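You operate a simulated robot arm through the tools that you are given. There is no shell and no other tool.

You run a simulated robot arm. Do the job below in one go: nothing can be reset, and whatever is moved stays where it is left.

TASK
Re-shim the fixture foot with the one shim that closes the gap.
Fine: loosen the foot bolt knob, draw the old shim out, push home the shim that the gap display asks for, tighten the knob.

It is judged by the outcome, as a careful person would: the job done as asked, and still so three seconds after it is handed in. It fails if anything else is knocked over, pushed out of place, dropped, spilled or broken.

THE ROBOT
A 7-joint arm with a two-finger parallel gripper, fixed in place. Base frame: the origin is on the floor under the middle of its stand, x ahead of it, y to its left, z up; the work surface is at about z = 0.86. Lengths are in m, angles in degrees, forces in N, time in s.
With the tool pointing down near the work surface it reaches from about 0.1 to 0.64 m from the base axis. Its first joint turns from -66.0 to 66.0 degrees. Payload 1.57 kg.
The tool frame sits at the grasp point between the pads (the TCP): z along the fingers, y along the line on which they close. The tips reach 0.03 m beyond it. Largest opening 0.08 m; finger width 0.017, thickness 0.012; the body of the gripper, 0.04 by 0.082 m, starts 0.08 m behind the TCP.
Orientation is told as [roll, pitch, yaw] about the base's x, y, z axes, in that order, counted from this pose: with the fingers straight down and closing along the base's y, the tool's x points along the base's -x, its y along +y and its z along -z.

THE INTERFACE
- The arm moves only by the tool step_arm. Its argument "deltas" is a list of rows, each an object (a shift or turn left out is 0, a gripper value left out holds the last) with "dr": the turn, a rotation vector about the base's x, y, z in degrees, a list of three; "translation": the shift along the base's x, y, z in mm, a list of three; "hand": the finger opening in mm, from 0 to 80. In form: [{"dr": [ax, ay, az], "translation": [x, y, z], "hand": hand}, ...]. A call has 1 to 20 rows; each row shifts and turns the commanded pose from where the row before left it. Each row takes 0.2 s and may step no farther than 0.05 m and 8.6 degrees from the row before; otherwise, or with a gripper value out of range, the whole call is refused. A pose out of reach is approached as far as the arm can. The call stops where the force on the tool passes 60 N (or 10 N more than at its start, if that is more) or the arm is blocked; 0.2 s more then pass. Each finger travels about 0.072 m/s and halts on what it meets, pressing with about 25 N; the grip force reading is that of the motor and also rises with nothing between the fingers. The clock runs only during rows and for 0.2 s after the last one: add rows that do not move to give the fingers time. It gives the time, the measured TCP pose, the force on the tool (base axes), the opening and the grip force at its end, in the units of the frame above (readings bear some noise), with the torque about the TCP (base axes, N m) and any sound that the robot's microphone picked up.
- Cameras (640 x 400 px; columns grow to the right, rows downward): "scene" is fixed at [0.048, 0.4225, 1.4413]; the picture's right is [-0.85, -0.52, 0.00], its down [-0.21, 0.35, -0.91] and it looks along [0.48, -0.78, -0.41] (base axes); focal length 328 px, centre (320, 200). "wrist" rides on the gripper at [0.072, -0.007, -0.122] in the tool frame; the picture's right is [0.09, 1.00, 0.00], its down [-0.84, 0.08, -0.54] and it looks along [-0.54, 0.05, 0.84] (tool axes); focal length 238 px, centre (320, 200).
- capture(camera): a new picture of that camera. It takes no simulated time.
- point_at(camera, pixels): for up to 12 pixels [column, row] of the newest picture of that camera ("zoom" is the newest enlarged one), the place [x, y, z] in the base frame of the surface seen there, good to about 0.003 m. It takes no simulated time.
- inspect(camera, box): a new picture of the part [left, top, right, bottom] of that camera's present view, enlarged. It takes no simulated time.
- close_job(): hands the job in; it is judged then, once.

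Unless the task says otherwise, let go and move clear before handing in.

The tools are called after "Request:" as name(argument=value, ...) on one line, values as JSON. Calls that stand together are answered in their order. step_arm: Moves the arm, as the interface text tells. Its arguments: {"type":"object","properties":{"deltas":{"type":"array","items":{"type":"object","properties":{"dr":{"type":"array","items":{"type":"number"}},"translation":{"type":"array","items":{"type":"number"}},"hand":{"type":"number"}}}}},"required":["deltas"]} The other tools are called the same way: capture (camera) takes a picture; point_at (camera, pixels) gives the place of the surface under pixels of a picture; inspect (camera, box) takes an enlarged picture of a part of a camera's view; close_job () hands the job in.

At the start:

```text
clock: 0.0
tcp_pos: [0.3009, -0.2437, 1.2218]
orientation: [0.0, 0.0, 0.0]
ft_force: [-0.5, 0.3, 0.3]
torque: [-0.02, -0.01, 0.02]
opening: 0.0801
finger_force: 0.0
```

scene: 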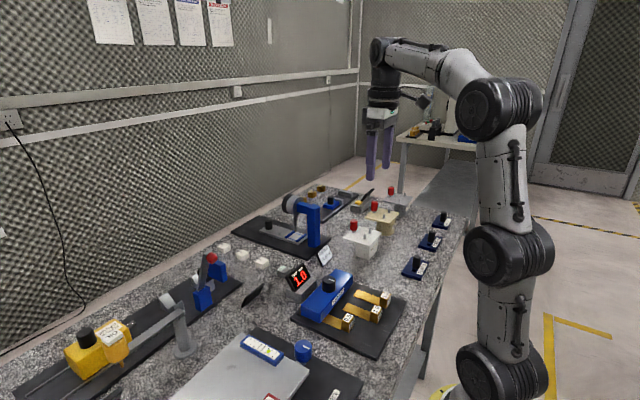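
wrist: 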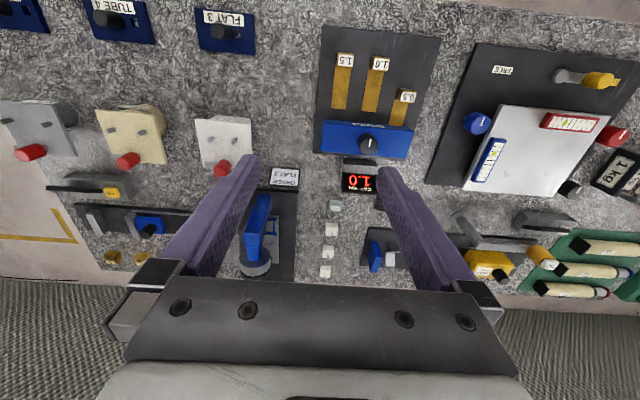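

The scene shows the blue fixture foot with a black knob around (330,290), three brass shims around (350-390, 295-325), and a display reading about 1.0 at (300,278). I'll take enlarged views to read details before moving.

Request:
inspect(camera="scene", box=[260, 240, 420, 360])

Request:
inspect(camera="wrist", box=[300, 20, 460, 200])

```text
3.33 times, centred on (340, 300) of scene
```

zoom: 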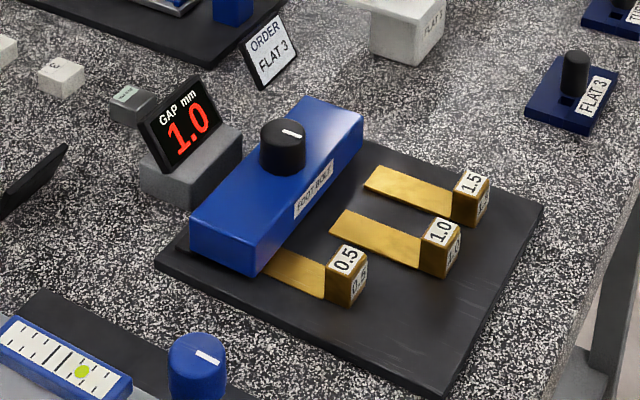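

```text
2.22 times, centred on (380, 110) of wrist
```

zoom: 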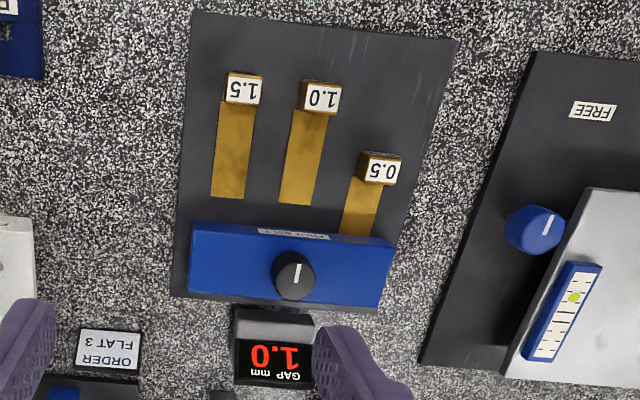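

The display at zoom (275,360) reads 1.0, the old 0.5 shim sits under the blue foot and the 1.5 and 1.0 shims lie free on the black board. I'll measure their places from both views.

Request:
point_at(camera="zoom", pixels=[[293, 276], [297, 270], [380, 167], [321, 97], [243, 88], [362, 225], [296, 200], [228, 195], [200, 260], [385, 290], [205, 20], [450, 45]])

Request:
inspect(camera="scene", box=[300, 260, 400, 340])

```text
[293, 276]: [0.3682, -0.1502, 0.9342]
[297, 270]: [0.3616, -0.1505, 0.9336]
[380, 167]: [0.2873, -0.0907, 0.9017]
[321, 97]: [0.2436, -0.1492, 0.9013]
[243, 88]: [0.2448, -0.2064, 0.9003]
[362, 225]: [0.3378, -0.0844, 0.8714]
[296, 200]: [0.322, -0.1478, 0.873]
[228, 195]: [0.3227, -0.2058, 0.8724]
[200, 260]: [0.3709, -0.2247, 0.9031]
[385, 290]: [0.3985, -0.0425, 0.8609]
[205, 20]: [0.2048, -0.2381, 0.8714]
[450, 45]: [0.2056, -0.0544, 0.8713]
```

```text
5.00 times, centred on (350, 300) of scene
```

zoom: 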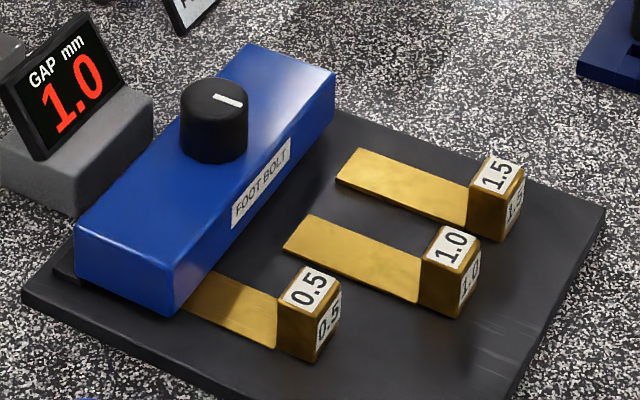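

I have the board at z≈0.871, handle tops at z≈0.901 and knob top at z≈0.934. I'll measure the knob, foot and handle edges in this finer scene zoom.

Request:
point_at(camera="zoom", pixels=[[215, 95], [185, 100], [243, 100], [215, 150], [252, 50], [330, 72], [80, 255], [170, 285], [170, 310], [60, 262], [310, 290], [450, 245]])

Request:
inspect(camera="wrist", box=[310, 100, 430, 175])

```text
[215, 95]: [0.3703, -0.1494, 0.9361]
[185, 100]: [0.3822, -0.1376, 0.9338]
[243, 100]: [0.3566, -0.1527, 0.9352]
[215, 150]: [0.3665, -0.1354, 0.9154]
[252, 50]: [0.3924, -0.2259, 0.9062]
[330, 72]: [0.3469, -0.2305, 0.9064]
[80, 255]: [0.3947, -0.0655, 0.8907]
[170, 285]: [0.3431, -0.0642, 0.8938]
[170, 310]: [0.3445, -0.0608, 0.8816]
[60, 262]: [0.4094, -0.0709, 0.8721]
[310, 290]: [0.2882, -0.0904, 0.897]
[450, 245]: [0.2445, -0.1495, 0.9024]
```

```text
5.33 times, centred on (370, 138) of wrist
```

zoom: 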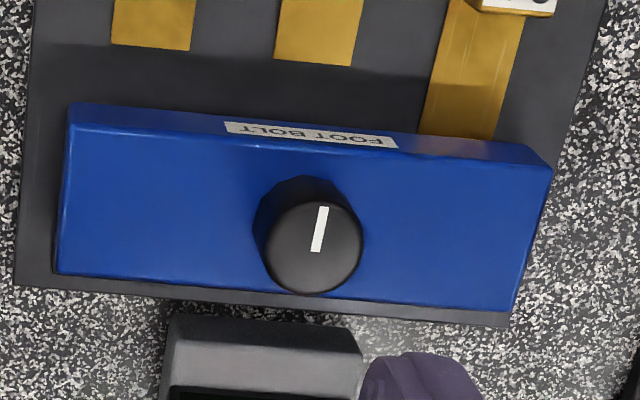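

The knob is about 33 mm wide, centred near (0.369,-0.150), standing on the foot top at z≈0.906, with its marker pointing toward the robot. I'll move above it, staying high, for closer views.

Request:
step_arm(deltas=[{"translation": [17, 23.5, -30]}, {"translation": [17, 23.5, -30]}, {"translation": [17, 23.5, -30]}, {"translation": [17, 23.5, -30]}, {"translation": [0, 0, 0]}])

Request:
capture(camera="wrist")

Request:
capture(camera="scene")

```text
clock: 1.2
tcp_pos: [0.3686, -0.1505, 1.1]
orientation: [0.0, 0.0, 0.0]
ft_force: [-0.6, -0.2, 1.3]
torque: [-0.01, 0.03, -0.03]
opening: 0.0798
finger_force: 0.0
```

```text
taken
```

wrist: 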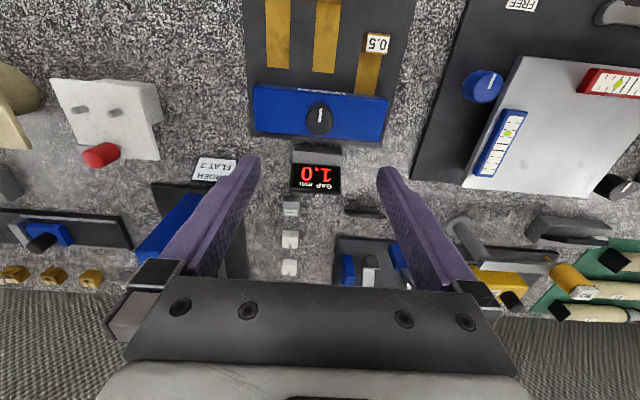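

```text
taken
```

scene: 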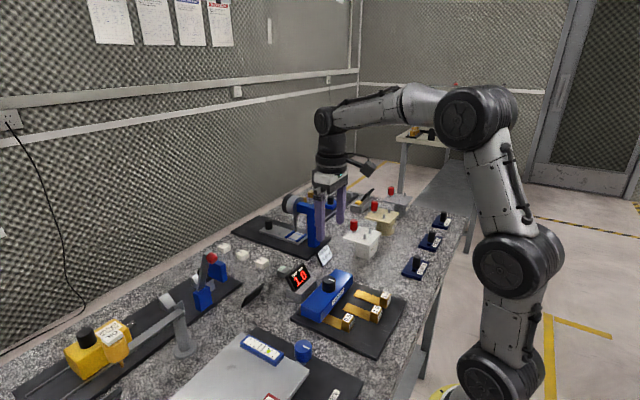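

The knob now appears at wrist (319,118), straight below the TCP, as it should. I'll inspect and measure knob, foot and shim positions from here.

Request:
inspect(camera="wrist", box=[240, 0, 420, 150])

```text
2.67 times, centred on (330, 75) of wrist
```

zoom: 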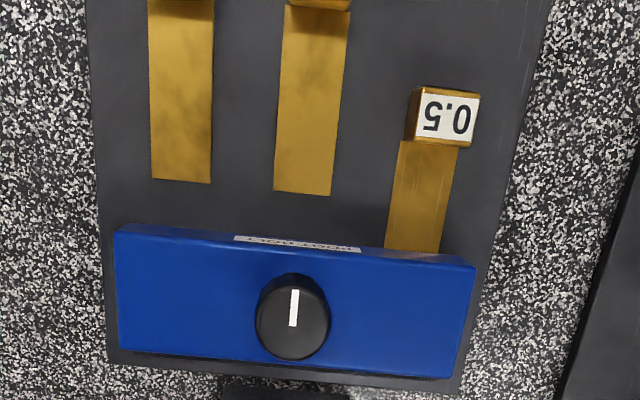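

Request:
point_at(camera="zoom", pixels=[[258, 325], [327, 325], [294, 355], [294, 293], [120, 236], [472, 270], [452, 375], [120, 340], [447, 118], [388, 245], [438, 248], [293, 325]])

Request:
point_at(camera="scene", pixels=[[328, 284], [320, 300], [340, 280]])

```text
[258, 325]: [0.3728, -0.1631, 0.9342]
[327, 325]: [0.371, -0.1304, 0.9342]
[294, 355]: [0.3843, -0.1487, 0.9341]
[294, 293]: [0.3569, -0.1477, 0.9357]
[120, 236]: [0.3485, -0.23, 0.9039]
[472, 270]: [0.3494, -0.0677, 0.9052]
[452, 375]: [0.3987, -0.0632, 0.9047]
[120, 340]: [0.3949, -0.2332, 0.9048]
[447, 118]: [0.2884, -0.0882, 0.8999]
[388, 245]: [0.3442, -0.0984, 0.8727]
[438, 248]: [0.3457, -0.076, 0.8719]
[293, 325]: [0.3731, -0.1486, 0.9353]
```

```text
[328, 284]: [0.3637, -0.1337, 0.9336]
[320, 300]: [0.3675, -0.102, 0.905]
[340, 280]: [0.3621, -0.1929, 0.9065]
```

Foot spans x 0.347–0.397, y −0.231 to −0.064, top z≈0.905; knob centre is about (0.371,−0.1475), top z≈0.935. I'll check the display stand (wrist ~(316,165)) for finger clearance.

Request:
point_at(camera="wrist", pixels=[[294, 147], [340, 150], [316, 155], [292, 165], [316, 163], [342, 170], [316, 190], [295, 190], [340, 192], [368, 85], [277, 35], [324, 40]])

Request:
inspect(camera="wrist", box=[260, 70, 380, 200])

```text
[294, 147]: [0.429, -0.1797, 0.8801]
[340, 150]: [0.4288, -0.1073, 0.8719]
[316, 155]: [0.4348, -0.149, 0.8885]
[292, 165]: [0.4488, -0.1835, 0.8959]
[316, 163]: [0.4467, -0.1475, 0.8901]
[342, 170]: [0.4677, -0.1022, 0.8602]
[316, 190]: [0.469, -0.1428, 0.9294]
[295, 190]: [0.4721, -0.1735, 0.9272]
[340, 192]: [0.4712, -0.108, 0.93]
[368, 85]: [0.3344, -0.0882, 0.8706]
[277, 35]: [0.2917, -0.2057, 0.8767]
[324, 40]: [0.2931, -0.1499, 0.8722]
```

```text
3.08 times, centred on (320, 135) of wrist
```

zoom: 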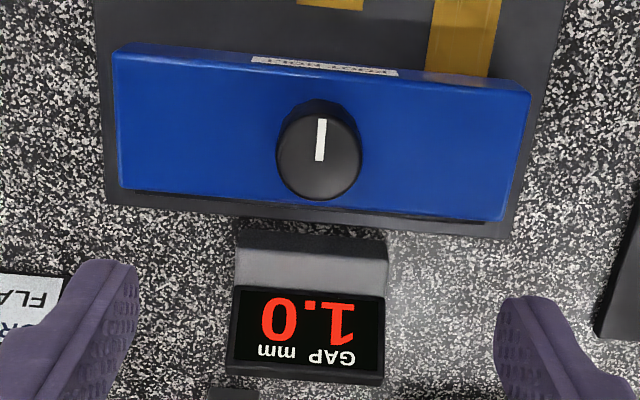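

Display stand starts at x≈0.428, clear of the fingers even when they turn. I'll descend around the knob with fingers open, tips stopping about 6 mm above the foot.

Request:
step_arm(deltas=[{"translation": [2.4, 3, -40]}, {"translation": [0, 0, -40]}, {"translation": [0, 0, -40]}, {"translation": [0, 0, -25]}, {"translation": [0, 0, -14]}, {"translation": [0, 0, 0]}])

Request:
capture(camera="wrist")

Request:
inspect(camera="scene", box=[260, 220, 420, 340])

```text
clock: 2.6
tcp_pos: [0.372, -0.1475, 0.942]
orientation: [-0.1, 0.0, 0.0]
ft_force: [-0.2, 0.4, -0.1]
torque: [-0.01, 0.01, -0.02]
opening: 0.0798
finger_force: 0.1
```

```text
taken
```

wrist: 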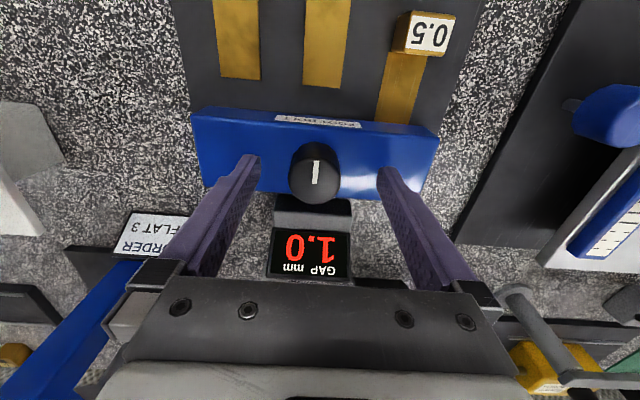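

```text
3.33 times, centred on (340, 280) of scene
```

zoom: 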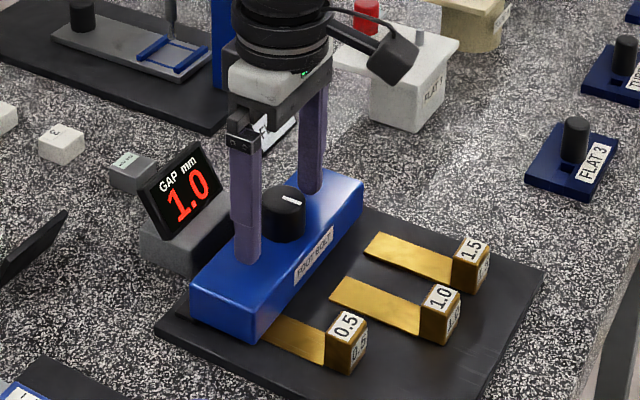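

The fingers straddle the knob, with the knob top around wrist (316,175). I'll measure the knob's top edges again to centre before gripping.

Request:
inspect(camera="wrist", box=[270, 130, 360, 215])

Request:
point_at(camera="wrist", pixels=[[292, 180], [338, 180], [315, 201], [315, 162], [316, 175]])

```text
4.71 times, centred on (315, 172) of wrist
```

zoom: 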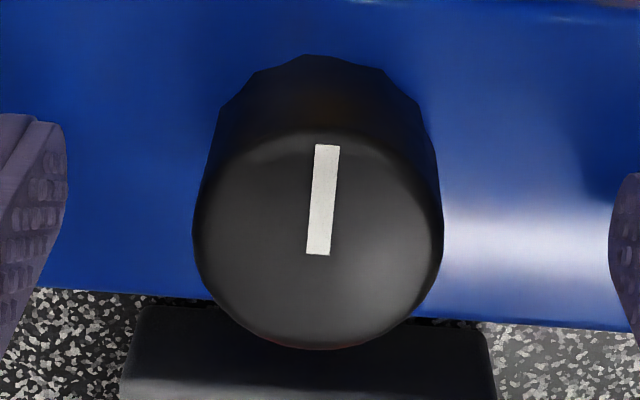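

```text
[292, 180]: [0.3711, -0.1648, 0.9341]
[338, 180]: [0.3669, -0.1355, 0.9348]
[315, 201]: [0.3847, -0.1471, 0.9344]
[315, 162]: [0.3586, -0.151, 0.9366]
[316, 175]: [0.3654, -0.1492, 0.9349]
```

The knob top's centre works out to about (0.369,−0.150), so I'm ~3 mm off in x and ~2.5 mm in y. I'll shift and close on the knob.

Request:
step_arm(deltas=[{"translation": [-3, -2.5, -1]}, {"hand": 45}, {"hand": 38}, {"hand": 30}, {"hand": 25}, {"hand": 25}, {"hand": 25}])

Request:
capture(camera="wrist")

```text
clock: 4.2
tcp_pos: [0.3703, -0.15, 0.9416]
orientation: [0.0, 0.0, 0.0]
ft_force: [-0.6, -8.5, -1.8]
torque: [0.31, -0.07, -0.01]
opening: 0.0335
finger_force: 41.5
```

```text
taken
```

wrist: 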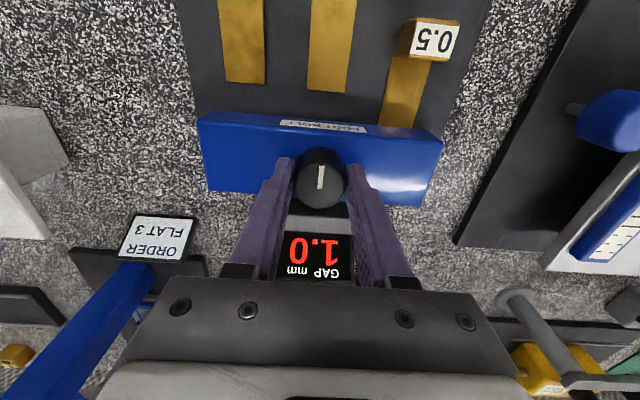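

The knob is gripped (opening 33.5 mm) with an 8.5 N side load in −y, so the knob centre is slightly farther in −y. I'll ease that off by 1 mm and read again.

Request:
step_arm(deltas=[{"translation": [-1, -1, 0]}, {"translation": [0, 0, 0]}])

```text
clock: 4.8
tcp_pos: [0.3699, -0.1502, 0.9417]
orientation: [0.0, 0.0, 0.0]
ft_force: [8.0, 2.0, 0.8]
torque: [-0.47, 0.72, -0.02]
opening: 0.0335
finger_force: 41.1
```

The y-load is now near zero, but an x-load of 8 N appeared, so I'll undo the x shift and start turning the knob counter-clockwise (+z) in small steps.

Request:
step_arm(deltas=[{"translation": [0.9, 0.2, 0]}, {"dr": [0, 0, 4]}, {"dr": [0, 0, 4]}, {"dr": [0, 0, 4]}, {"dr": [0, 0, 4]}, {"dr": [0, 0, 4]}, {}])

Request:
capture(camera="wrist")

Request:
inspect(camera="scene", box=[260, 220, 420, 340])

```text
clock: 6.4
tcp_pos: [0.3696, -0.1509, 0.9412]
orientation: [0.0, -0.1, 20.1]
ft_force: [8.9, 2.5, 12.5]
torque: [0.27, 0.79, 0.04]
opening: 0.0338
finger_force: 41.1
```

```text
taken
```

wrist: 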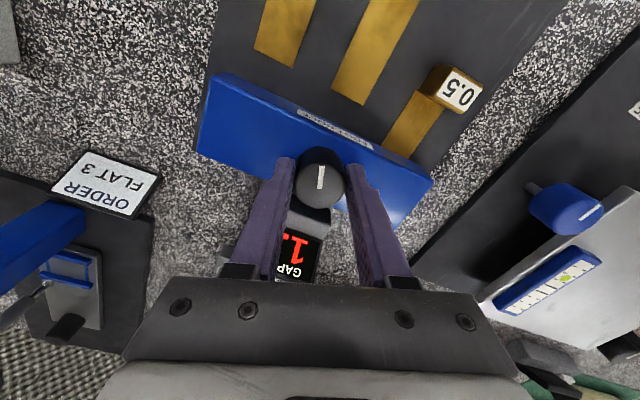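

```text
3.33 times, centred on (340, 280) of scene
```

zoom: 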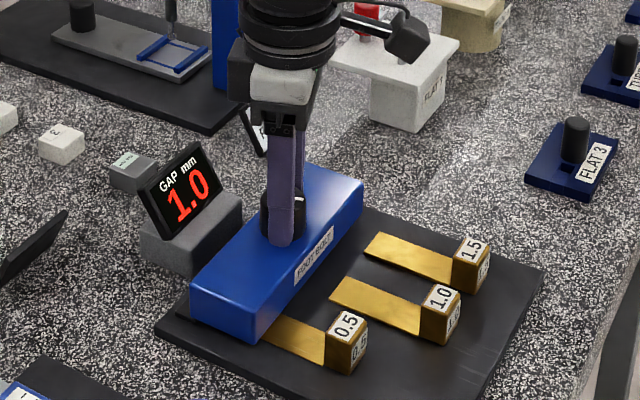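

The knob turned with the gripper (marker still lines up at wrist (320,177)) with little torque; there's a 12 N upward and 9 N x-load, so I'll relieve those slightly and continue turning.

Request:
step_arm(deltas=[{"translation": [0.6, 0.2, 0.6]}, {"dr": [0, 0, 5]}, {"dr": [0, 0, 5]}, {"dr": [0, 0, 5]}, {"dr": [0, 0, 5]}, {}])

Request:
inspect(camera="scene", box=[260, 220, 420, 340])

```text
clock: 7.8
tcp_pos: [0.3707, -0.1513, 0.9422]
orientation: [-0.2, 0.0, 40.1]
ft_force: [12.9, -9.5, 3.8]
torque: [0.72, -0.44, -0.02]
opening: 0.0337
finger_force: 41.1
```

```text
3.33 times, centred on (340, 280) of scene
```

zoom: 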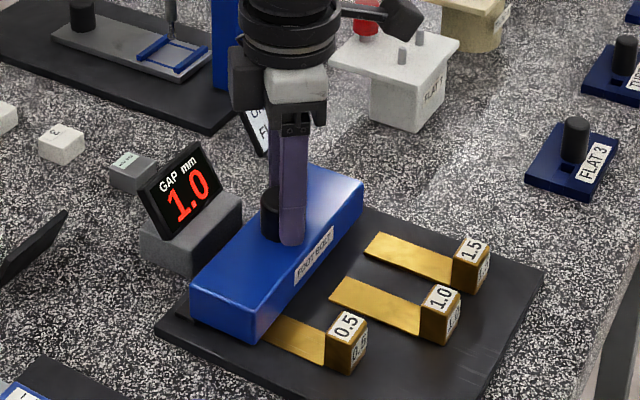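

A 16 N side load lies along the closing direction, meaning the knob axis is ~2 mm farther in +x than I set. I'll correct and keep turning.

Request:
step_arm(deltas=[{"translation": [1.7, -0.4, 0.3]}, {}])

```text
clock: 8.4
tcp_pos: [0.3695, -0.1514, 0.9421]
orientation: [0.1, 0.2, 40.0]
ft_force: [0.3, -11.4, 3.8]
torque: [-0.49, -1.0, -0.01]
opening: 0.0338
finger_force: 41.1
```

Remaining load is −11 N in y; I'll shift −1 mm in y and check.

Request:
step_arm(deltas=[{"translation": [0, -1.1, 0.2]}, {}])

```text
clock: 9.0
tcp_pos: [0.3697, -0.151, 0.9417]
orientation: [0.1, 0.1, 40.1]
ft_force: [-0.3, -3.5, 0.6]
torque: [-1.07, 0.02, 0.03]
opening: 0.0335
finger_force: 40.7
```

Load is down to a few newtons. I'll continue turning the knob another 24°.

Request:
step_arm(deltas=[{"dr": [0, 0, 6]}, {"dr": [0, 0, 6]}, {"dr": [0, 0, 6]}, {"dr": [0, 0, 6]}, {}])

Request:
capture(camera="wrist")

Request:
inspect(camera="scene", box=[260, 220, 420, 340])

```text
clock: 10.2
tcp_pos: [0.3717, -0.1528, 0.9423]
orientation: [0.2, 0.0, 64.1]
ft_force: [-6.7, -13.6, -6.7]
torque: [-0.42, -0.51, 0.03]
opening: 0.0338
finger_force: 41.3
```

```text
taken
```

wrist: 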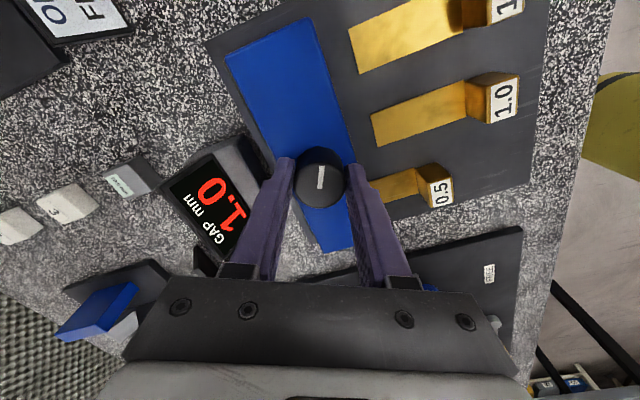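

```text
3.33 times, centred on (340, 280) of scene
```

zoom: 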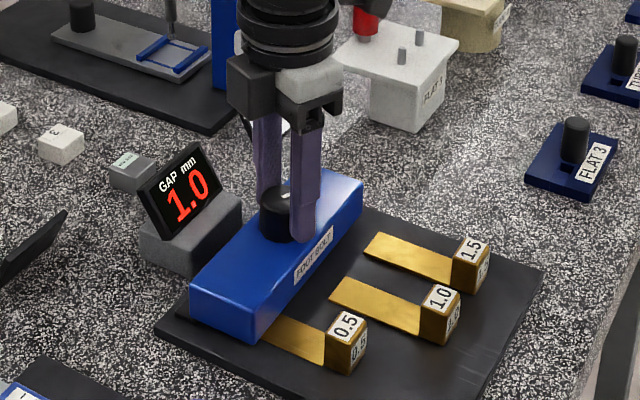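

Knob continues to turn freely (marker still aligned in the wrist view at (320,177)). I'll relieve the −14 N y-load and turn on to about 90°.

Request:
step_arm(deltas=[{"translation": [-0.6, -1.3, -0.3]}, {"dr": [0, 0, 6]}, {"dr": [0, 0, 6]}, {"dr": [0, 0, 6]}, {"dr": [0, 0, 6]}, {}])

Request:
inspect(camera="scene", box=[260, 220, 420, 340])

```text
clock: 11.6
tcp_pos: [0.3715, -0.1519, 0.9421]
orientation: [-0.3, 0.0, 88.0]
ft_force: [18.4, 5.2, -8.6]
torque: [1.19, 0.03, -0.06]
opening: 0.0337
finger_force: 41.1
```

```text
3.33 times, centred on (340, 280) of scene
```

zoom: 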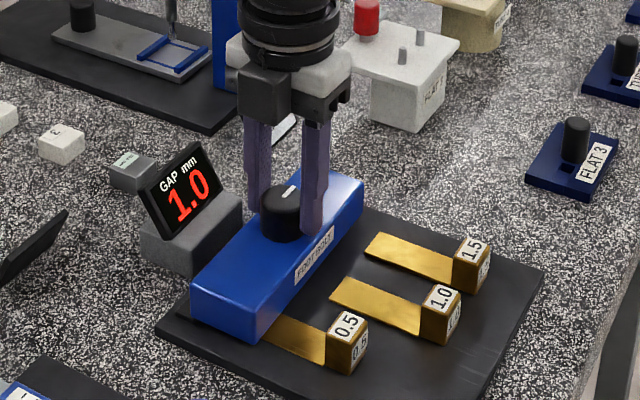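

Now an 18 N +x load shows the knob axis is near x≈0.372; I'll correct and continue turning, watching for a stop or a sound.

Request:
step_arm(deltas=[{"translation": [1.8, 0.6, -0.4]}, {"dr": [0, 0, 6]}, {"dr": [0, 0, 6]}, {"dr": [0, 0, 6]}, {"dr": [0, 0, 6]}, {}])

Request:
inspect(camera="scene", box=[260, 220, 420, 340])

Request:
capture(camera="wrist")

```text
clock: 13.0
tcp_pos: [0.3732, -0.1531, 0.9427]
orientation: [-0.1, 0.0, 112.1]
ft_force: [11.0, 3.3, 0.5]
torque: [0.26, 0.51, -0.03]
opening: 0.0336
finger_force: 40.6
```

```text
3.33 times, centred on (340, 280) of scene
```

zoom: 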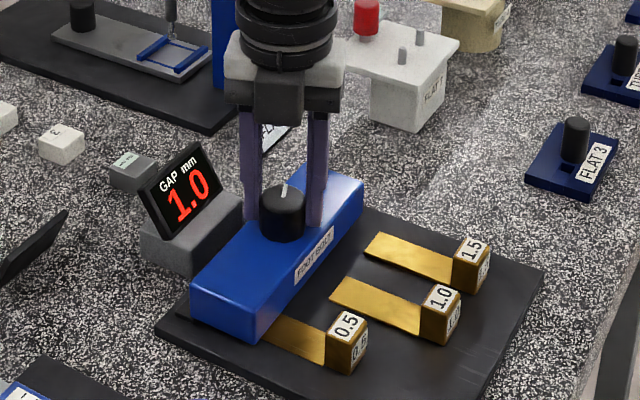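

```text
taken
```

wrist: 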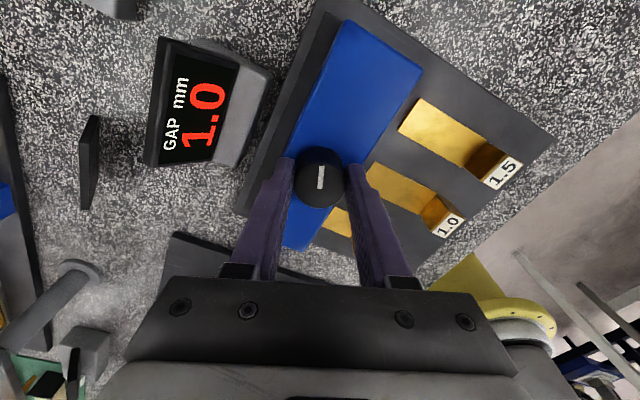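

No stop yet at 112° and the torque stays small; I'll relieve the x-load and keep turning.

Request:
step_arm(deltas=[{"translation": [1.0, 0.3, 0]}, {"dr": [0, 0, 6]}, {"dr": [0, 0, 6]}, {"dr": [0, 0, 6]}, {"dr": [0, 0, 6]}, {}])

Request:
inspect(camera="scene", box=[260, 220, 420, 340])

```text
clock: 14.4
tcp_pos: [0.375, -0.1518, 0.9421]
orientation: [-0.1, 0.0, 136.1]
ft_force: [6.7, 13.7, 10.2]
torque: [0.44, 0.59, -0.05]
opening: 0.0335
finger_force: 41.8
```

```text
3.33 times, centred on (340, 280) of scene
```

zoom: 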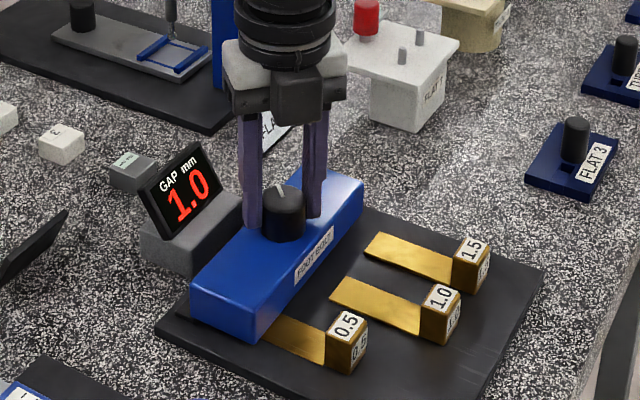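

Still turning at 136°. I'll relieve the (7,14) N load and continue.

Request:
step_arm(deltas=[{"translation": [0.6, 1.3, 0.6]}, {"dr": [0, 0, 6]}, {"dr": [0, 0, 6]}, {"dr": [0, 0, 6]}, {"dr": [0, 0, 6]}, {}])

Request:
inspect(camera="scene", box=[260, 220, 420, 340])

Request:
capture(camera="wrist")

```text
clock: 15.5
tcp_pos: [0.3708, -0.1454, 0.9366]
orientation: [2.3, 0.4, 154.2]
ft_force: [-9.7, -11.2, 8.7]
torque: [0.13, 0.14, -0.02]
opening: 0.0396
finger_force: 8.3
out of reach, approached as far as the arm can: row 4, 5
stopped in row 5: the force on the tool passed its limit at 158 N (the readings are from after the stop); the commanded pose is now the measured one
```

```text
3.33 times, centred on (340, 280) of scene
```

zoom: 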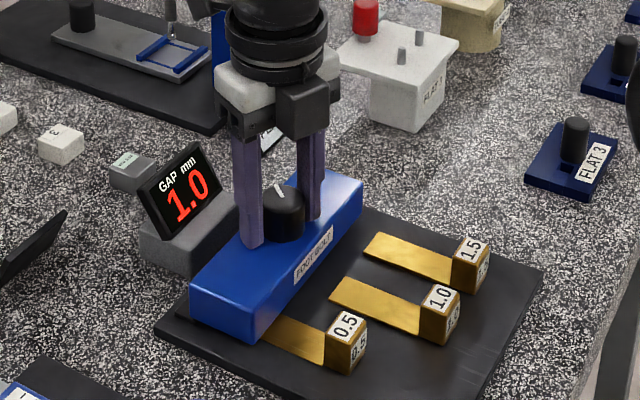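

```text
taken
```

wrist: 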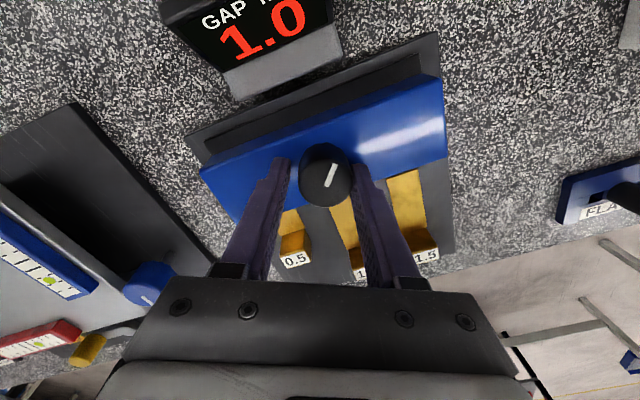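

The wrist ran into its reach limit near yaw 150° (158 N peak, fingers slipped slightly); the foot and knob appear in place, with the knob ~140° round. I'll open, rise, and turn the wrist back to check the scene.

Request:
step_arm(deltas=[{"hand": 60}, {"hand": 60, "translation": [0, 0, 2]}, {"hand": 60}, {"translation": [0, 0, 30]}, {"translation": [0, 0, 40]}, {"dr": [0, 0, -8]}, {"dr": [0, 0, -8]}, {"dr": [0, 0, -8]}, {"dr": [0, 0, -8]}, {"dr": [0, 0, -8]}, {"dr": [0, 0, -8]}, {"dr": [0, 0, -8]}, {"dr": [0, 0, -8]}, {}])

Request:
inspect(camera="scene", box=[260, 220, 420, 340])

Request:
capture(camera="wrist")

```text
clock: 18.5
tcp_pos: [0.3735, -0.1429, 1.0078]
orientation: [2.0, 0.4, 90.2]
ft_force: [-0.6, -0.6, -0.2]
torque: [0.02, -0.02, 0.02]
opening: 0.0601
finger_force: 0.1
```

```text
3.33 times, centred on (340, 280) of scene
```

zoom: 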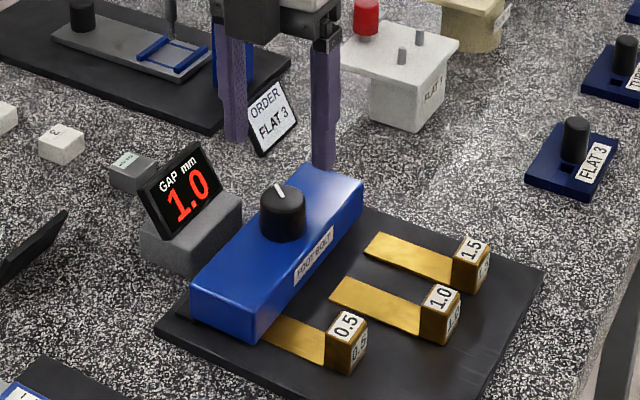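

```text
taken
```

wrist: 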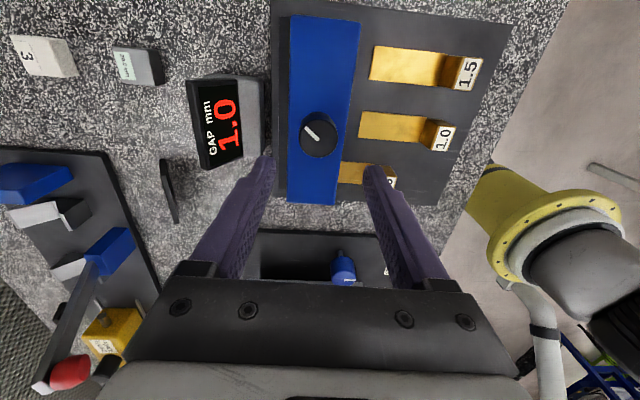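

The foot, display and loose shims are all in place and the knob marker has turned ~140°. I'll square the tool (2° tilt), return yaw to 0 and move above the 0.5 shim's handle.

Request:
step_arm(deltas=[{"dr": [0.4, -2.0, 0], "translation": [0, 0, 15]}, {"dr": [0, 0, -8.2], "translation": [-7.8, 4.8, 0]}, {"dr": [0, 0, -8.2], "translation": [-7.8, 4.8, 0]}, {"dr": [0, 0, -8.2], "translation": [-7.8, 4.8, 0]}, {"dr": [0, 0, -8.2], "translation": [-7.8, 4.8, 0]}, {"dr": [0, 0, -8.2], "translation": [-7.8, 4.8, 0]}, {"dr": [0, 0, -8.2], "translation": [-7.8, 4.8, 0]}, {"dr": [0, 0, -8.2], "translation": [-7.8, 4.8, 0]}, {"dr": [0, 0, -8.2], "translation": [-7.8, 4.8, 0]}, {"dr": [0, 0, -8.2], "translation": [-7.8, 4.8, 0]}, {"dr": [0, 0, -8.2], "translation": [-7.8, 4.8, 0]}, {"dr": [0, 0, -8.2], "translation": [-7.5, 5.2, 0]}, {}])

Request:
capture(camera="wrist")

Request:
inspect(camera="scene", box=[290, 250, 410, 340])

```text
clock: 21.3
tcp_pos: [0.288, -0.0909, 1.0229]
orientation: [0.0, 0.2, 0.0]
ft_force: [0.0, -1.4, -0.4]
torque: [0.03, 0.03, 0.02]
opening: 0.0598
finger_force: 0.0
```

```text
taken
```

wrist: 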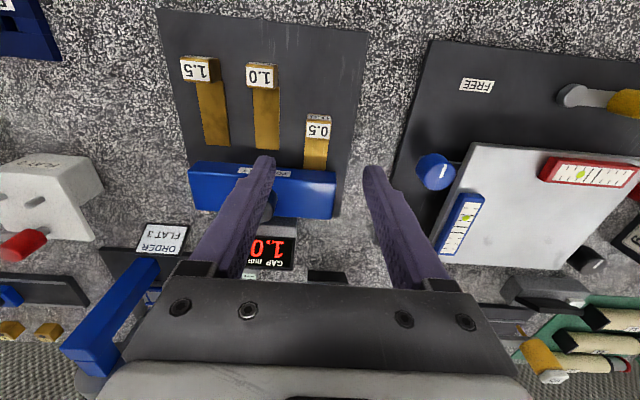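

```text
4.44 times, centred on (350, 295) of scene
```

zoom: 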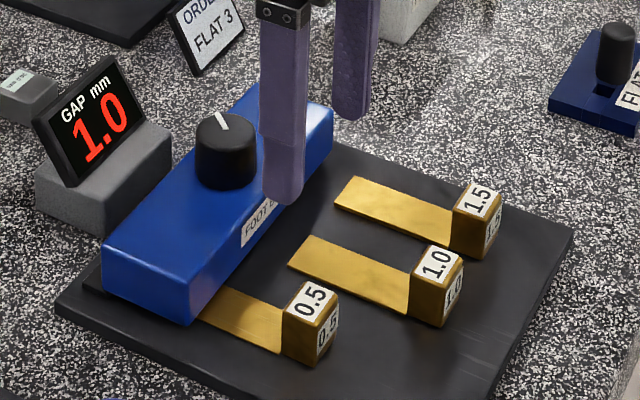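

The 0.5 handle sits at wrist (318,128), directly under the TCP. I'll zoom in to measure handles and straps.

Request:
inspect(camera="wrist", box=[160, 40, 380, 180])

```text
2.86 times, centred on (270, 110) of wrist
```

zoom: 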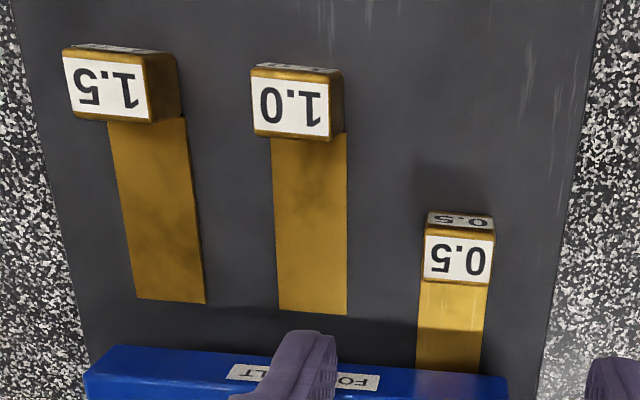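

Request:
point_at(camera="zoom", pixels=[[424, 258], [491, 260], [458, 283], [458, 232], [422, 345], [482, 345], [252, 100], [330, 108], [292, 136], [292, 78], [282, 300], [345, 305]])

Request:
point_at(camera="wrist", pixels=[[182, 70], [213, 70], [198, 82], [198, 58], [205, 145], [230, 145], [165, 12], [368, 35], [340, 215]])

```text
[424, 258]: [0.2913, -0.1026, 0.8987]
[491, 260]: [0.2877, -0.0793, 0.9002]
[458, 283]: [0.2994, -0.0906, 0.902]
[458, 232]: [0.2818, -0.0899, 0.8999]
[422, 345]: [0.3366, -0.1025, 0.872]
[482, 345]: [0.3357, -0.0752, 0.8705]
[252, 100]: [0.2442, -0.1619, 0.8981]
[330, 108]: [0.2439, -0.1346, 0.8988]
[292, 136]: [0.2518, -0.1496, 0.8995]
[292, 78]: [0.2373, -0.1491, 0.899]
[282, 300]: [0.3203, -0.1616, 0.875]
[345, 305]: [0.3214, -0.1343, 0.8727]
```

```text
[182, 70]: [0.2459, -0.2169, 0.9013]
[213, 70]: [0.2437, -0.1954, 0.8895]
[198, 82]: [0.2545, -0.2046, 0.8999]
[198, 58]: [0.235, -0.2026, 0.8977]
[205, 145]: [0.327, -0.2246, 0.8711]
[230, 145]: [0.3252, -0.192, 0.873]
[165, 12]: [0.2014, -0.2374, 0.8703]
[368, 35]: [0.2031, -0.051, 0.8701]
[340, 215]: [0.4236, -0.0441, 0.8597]
```

The 0.5 handle spans y −0.103…−0.079, x 0.280…0.299, with its strap running straight along x in a lane at y≈−0.090; the 1.0 handle is centred at (0.2445,−0.148). Before drawing it out, I'll look for a safe parking spot on the bench/board.

Request:
point_at(camera="wrist", pixels=[[372, 60], [400, 60], [420, 60], [428, 60], [365, 120], [390, 120], [410, 120], [300, 5], [350, 10], [400, 10], [240, 4], [335, 50]])

Request:
inspect(camera="scene", box=[280, 240, 480, 400])

```text
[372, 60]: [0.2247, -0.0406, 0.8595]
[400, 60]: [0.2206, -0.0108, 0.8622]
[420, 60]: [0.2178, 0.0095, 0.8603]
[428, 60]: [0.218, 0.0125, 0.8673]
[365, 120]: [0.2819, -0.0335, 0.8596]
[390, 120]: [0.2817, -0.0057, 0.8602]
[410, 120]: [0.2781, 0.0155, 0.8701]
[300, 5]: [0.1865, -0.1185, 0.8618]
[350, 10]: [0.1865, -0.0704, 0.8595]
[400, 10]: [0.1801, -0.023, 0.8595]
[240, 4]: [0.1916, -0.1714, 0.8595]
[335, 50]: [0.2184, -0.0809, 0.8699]
```

```text
2.50 times, centred on (380, 320) of scene
```

zoom: 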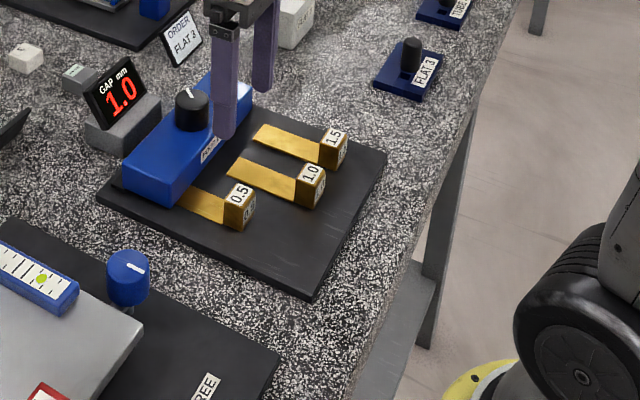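

The bench gap at y −0.048…+0.010 (z≈0.86) left of the board is free and suits parking the old shim. Now I'll narrow the fingers to 46 mm and descend over the 0.5 handle.

Request:
step_arm(deltas=[{"hand": 46, "translation": [1.0, 0, -30]}, {"translation": [0, 0, -40]}, {"translation": [0, 0, -30]}, {"translation": [0, 0, -16]}, {}])

Request:
capture(camera="wrist")

Request:
inspect(camera="scene", box=[290, 250, 410, 340])

```text
clock: 22.5
tcp_pos: [0.2896, -0.0907, 0.9064]
orientation: [0.2, 0.1, 0.1]
ft_force: [-0.6, 1.1, -0.4]
torque: [0.0, 0.0, -0.01]
opening: 0.0462
finger_force: 0.0
```

```text
taken
```

wrist: 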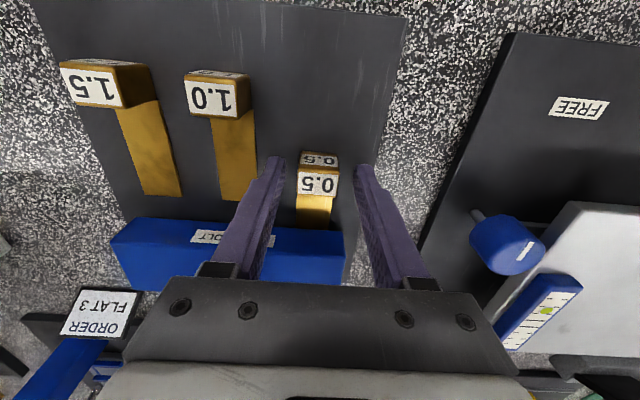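

```text
4.44 times, centred on (350, 295) of scene
```

zoom: 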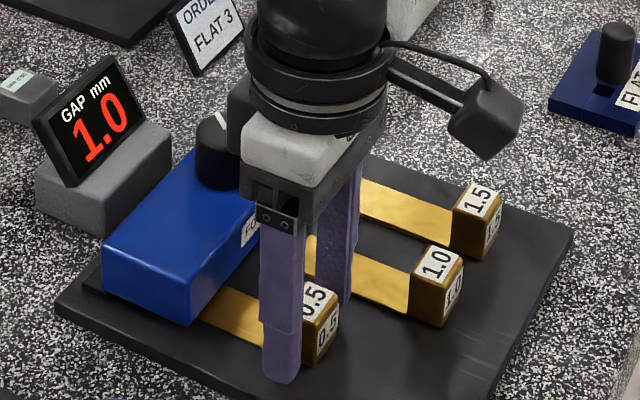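

The 0.5 handle is centred between the fingers at wrist (318,182). I'll close on it.

Request:
step_arm(deltas=[{"hand": 30}, {"hand": 15}, {"hand": 15}, {"hand": 15}])

```text
clock: 23.5
tcp_pos: [0.2893, -0.0905, 0.9093]
orientation: [0.0, 0.0, 0.0]
ft_force: [0.4, -14.2, -5.9]
torque: [-0.19, -0.05, -0.01]
opening: 0.0276
finger_force: 7.4
```

Fingers stopped at 27.6 mm but the reading seems still to be settling (z rose ~3 mm, −14 N in y). I'll wait and read again.

Request:
step_arm(deltas=[{}, {}])

Request:
capture(camera="wrist")

Request:
inspect(camera="scene", box=[290, 250, 410, 340])

```text
clock: 24.1
tcp_pos: [0.2901, -0.0901, 0.9088]
orientation: [0.1, 0.0, 0.1]
ft_force: [0.3, -13.9, -5.9]
torque: [-0.19, 0.02, -0.03]
opening: 0.0279
finger_force: 7.3
```

```text
taken
```

wrist: 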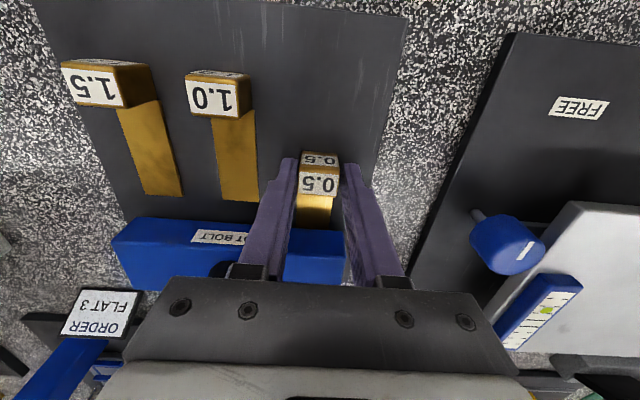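

```text
4.44 times, centred on (350, 295) of scene
```

zoom: 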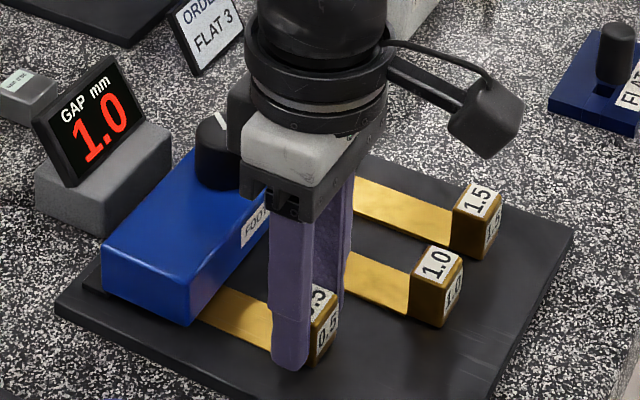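

The handle is held at 27.8 mm but with a −14 N y-load, so the grip is slightly off-centre. I'll shift −1.2 mm in y to balance and re-read.

Request:
step_arm(deltas=[{"translation": [0, -1.2, 0]}, {}, {}])

```text
clock: 24.9
tcp_pos: [0.2892, -0.0914, 0.9071]
orientation: [0.2, 0.1, 0.1]
ft_force: [0.3, -3.8, -1.4]
torque: [-0.11, -0.05, -0.06]
opening: 0.0252
finger_force: 37.0
```

Now a firm grip: opening 25.2 mm, 37 N, little side load. I'll draw the shim gently in −x and watch the force.

Request:
step_arm(deltas=[{"translation": [-2, 0, 0]}, {"translation": [-2, 0, 0]}, {}])

Request:
inspect(camera="scene", box=[290, 250, 410, 340])

```text
clock: 25.7
tcp_pos: [0.2831, -0.0918, 0.9068]
orientation: [0.1, 0.1, 0.0]
ft_force: [0.3, 3.4, 7.8]
torque: [0.07, 0.36, -0.02]
opening: 0.025
finger_force: 36.9
```

```text
4.44 times, centred on (350, 295) of scene
```

zoom: 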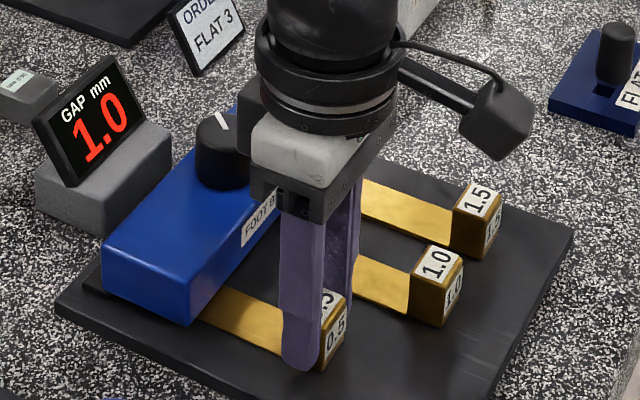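

The shim slides with almost no drag, so the bolt is loose enough. I'll draw it out fully, about 45 mm in all.

Request:
step_arm(deltas=[{"translation": [-6, 0, 0.3]}, {"translation": [-8, 0, 0]}, {"translation": [-8, 0, 0]}, {"translation": [-8, 0, 0]}, {"translation": [-8, 0, 0]}, {"translation": [-6, 0, 0]}, {}])

Request:
inspect(camera="scene", box=[270, 240, 430, 350])

Request:
capture(camera="wrist")

```text
clock: 27.3
tcp_pos: [0.2438, -0.092, 0.9087]
orientation: [0.0, -0.5, 0.0]
ft_force: [29.0, 24.0, -14.1]
torque: [0.41, -0.93, -0.11]
opening: 0.0251
finger_force: 36.7
```

```text
3.64 times, centred on (350, 295) of scene
```

zoom: 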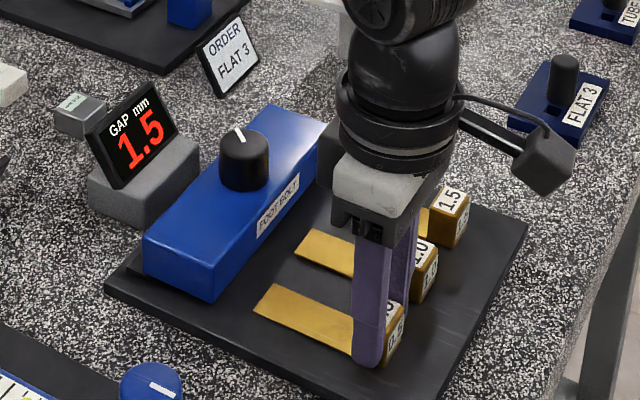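

```text
taken
```

wrist: 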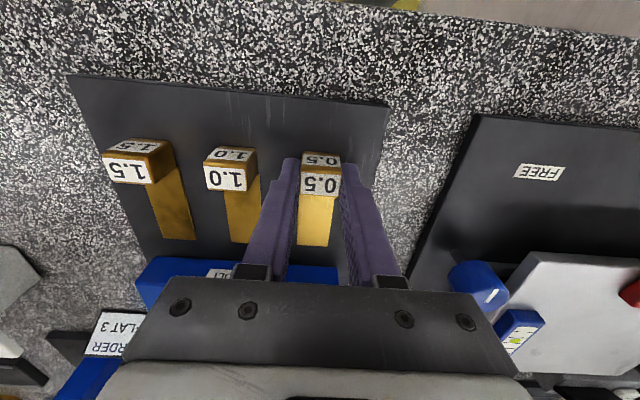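

The shim is clear of the foot and the display at zoom (145,135) now appears to read 1.5, i.e. the full gap without any shim. There's an unexpected 29 N load; I'll hold still, re-read, and verify the display.

Request:
step_arm(deltas=[{}, {}])

Request:
inspect(camera="scene", box=[285, 255, 325, 300])

Request:
capture(camera="scene")

```text
clock: 27.9
tcp_pos: [0.2439, -0.0923, 0.9079]
orientation: [0.0, -0.4, -0.2]
ft_force: [33.0, 27.4, -7.8]
torque: [0.44, -0.6, -0.08]
opening: 0.025
finger_force: 36.6
```

```text
8.89 times, centred on (305, 278) of scene
```

zoom: 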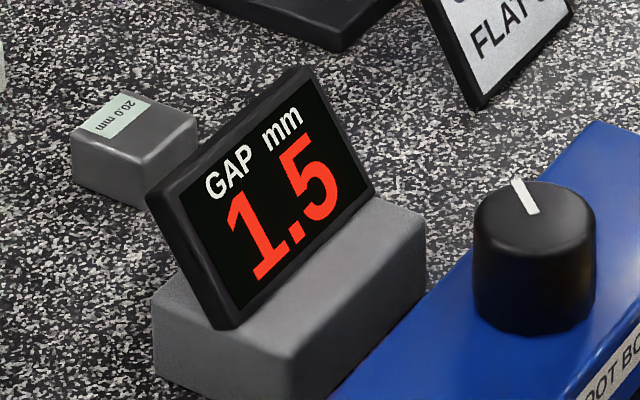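

```text
taken
```

scene: 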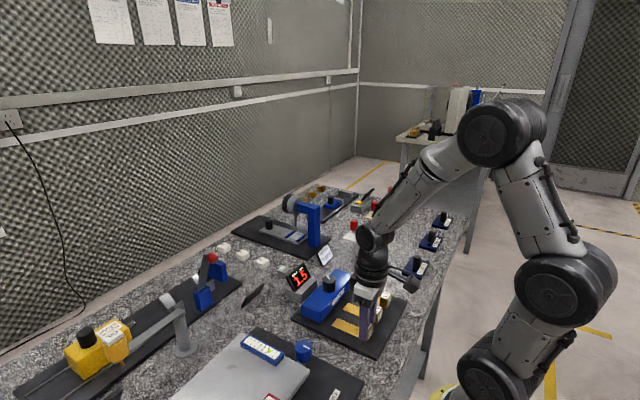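

The display clearly reads 1.5 with the old shim out, so it had been showing the remaining gap (1.0 + 0.5); the shim asked for now is 1.5. The 33 N load persists as if the shim reached its end of travel at the same handle x as the others (0.244), so I'll ease back 3 mm and re-read.

Request:
step_arm(deltas=[{"translation": [1.5, 0, 0]}, {"translation": [1.5, 0.5, 0]}, {}])

```text
clock: 28.7
tcp_pos: [0.2441, -0.0911, 0.9088]
orientation: [0.1, 0.0, 0.0]
ft_force: [18.4, 20.8, 3.5]
torque: [0.39, -1.03, -0.16]
opening: 0.0252
finger_force: 36.8
```

Force falls while position stays at x≈0.244, so the shim is at its end stop. I'll relieve the remaining load and let go.

Request:
step_arm(deltas=[{"translation": [1.5, 1.2, 0]}, {"translation": [0.5, 0.8, -0.4]}, {}])

```text
clock: 29.5
tcp_pos: [0.2442, -0.0922, 0.9079]
orientation: [-0.1, 0.2, 0.1]
ft_force: [-0.3, -29.0, 12.4]
torque: [-0.51, 1.05, -0.14]
opening: 0.0253
finger_force: 36.8
```

The y-load flipped to −29 N, so the shim is rigidly guided sideways; I'll come back 1.1 mm in y, then open the fingers.

Request:
step_arm(deltas=[{"translation": [0, -1.1, 0]}, {}, {}])

```text
clock: 30.3
tcp_pos: [0.2457, -0.0916, 0.908]
orientation: [0.0, 0.0, 0.3]
ft_force: [0.4, -28.7, 9.3]
torque: [-0.52, 0.17, -0.1]
opening: 0.0253
finger_force: 36.3
```

Load remains from grip stiction; opening will free it, and any spring-back is about a millimetre. I'll open the fingers slowly in place.

Request:
step_arm(deltas=[{"hand": 30}, {"hand": 38}, {"hand": 46}, {}])

Request:
capture(camera="wrist")

Request:
inspect(camera="scene", box=[270, 240, 430, 350])

```text
clock: 31.3
tcp_pos: [0.2453, -0.0905, 0.908]
orientation: [0.1, 0.1, 0.1]
ft_force: [0.2, -0.5, -0.7]
torque: [-0.01, -0.01, -0.01]
opening: 0.0459
finger_force: 0.0
```

```text
taken
```

wrist: 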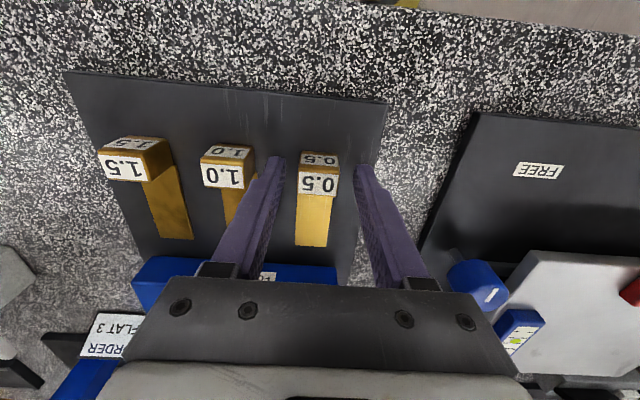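

```text
3.64 times, centred on (350, 295) of scene
```

zoom: 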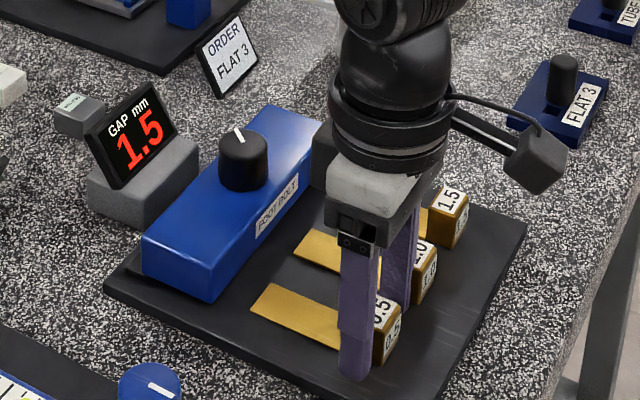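

Released cleanly; the 0.5 shim stays drawn out beside the others. I'll rise and move across above the 1.5 shim's handle (y≈−0.206), then check alignment.

Request:
step_arm(deltas=[{"translation": [0, 0, 45]}, {"translation": [0, -38, 20]}, {"translation": [0, -38, 0]}, {"translation": [0, -39, 0]}, {}])

Request:
capture(camera="wrist")

Request:
inspect(camera="wrist", box=[260, 80, 480, 250])

```text
clock: 32.5
tcp_pos: [0.2459, -0.2064, 0.9707]
orientation: [0.0, 0.0, 0.0]
ft_force: [0.5, -0.9, -0.2]
torque: [0.01, -0.05, 0.01]
opening: 0.0462
finger_force: 0.1
```

```text
taken
```

wrist: 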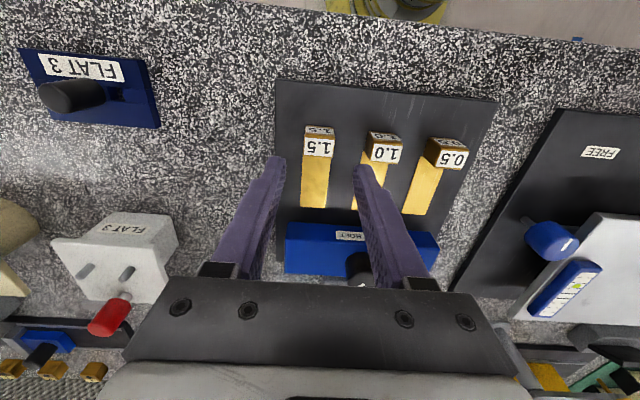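

```text
2.35 times, centred on (370, 165) of wrist
```

zoom: 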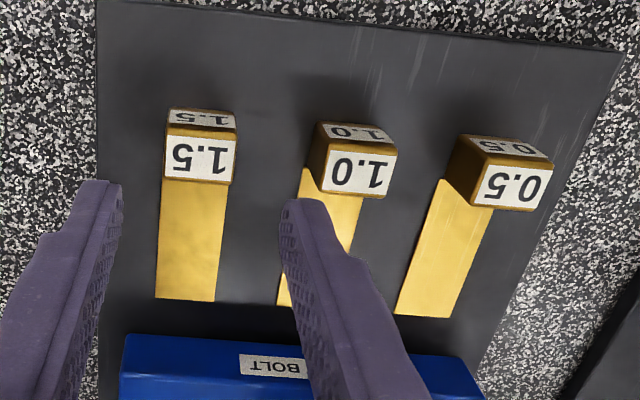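

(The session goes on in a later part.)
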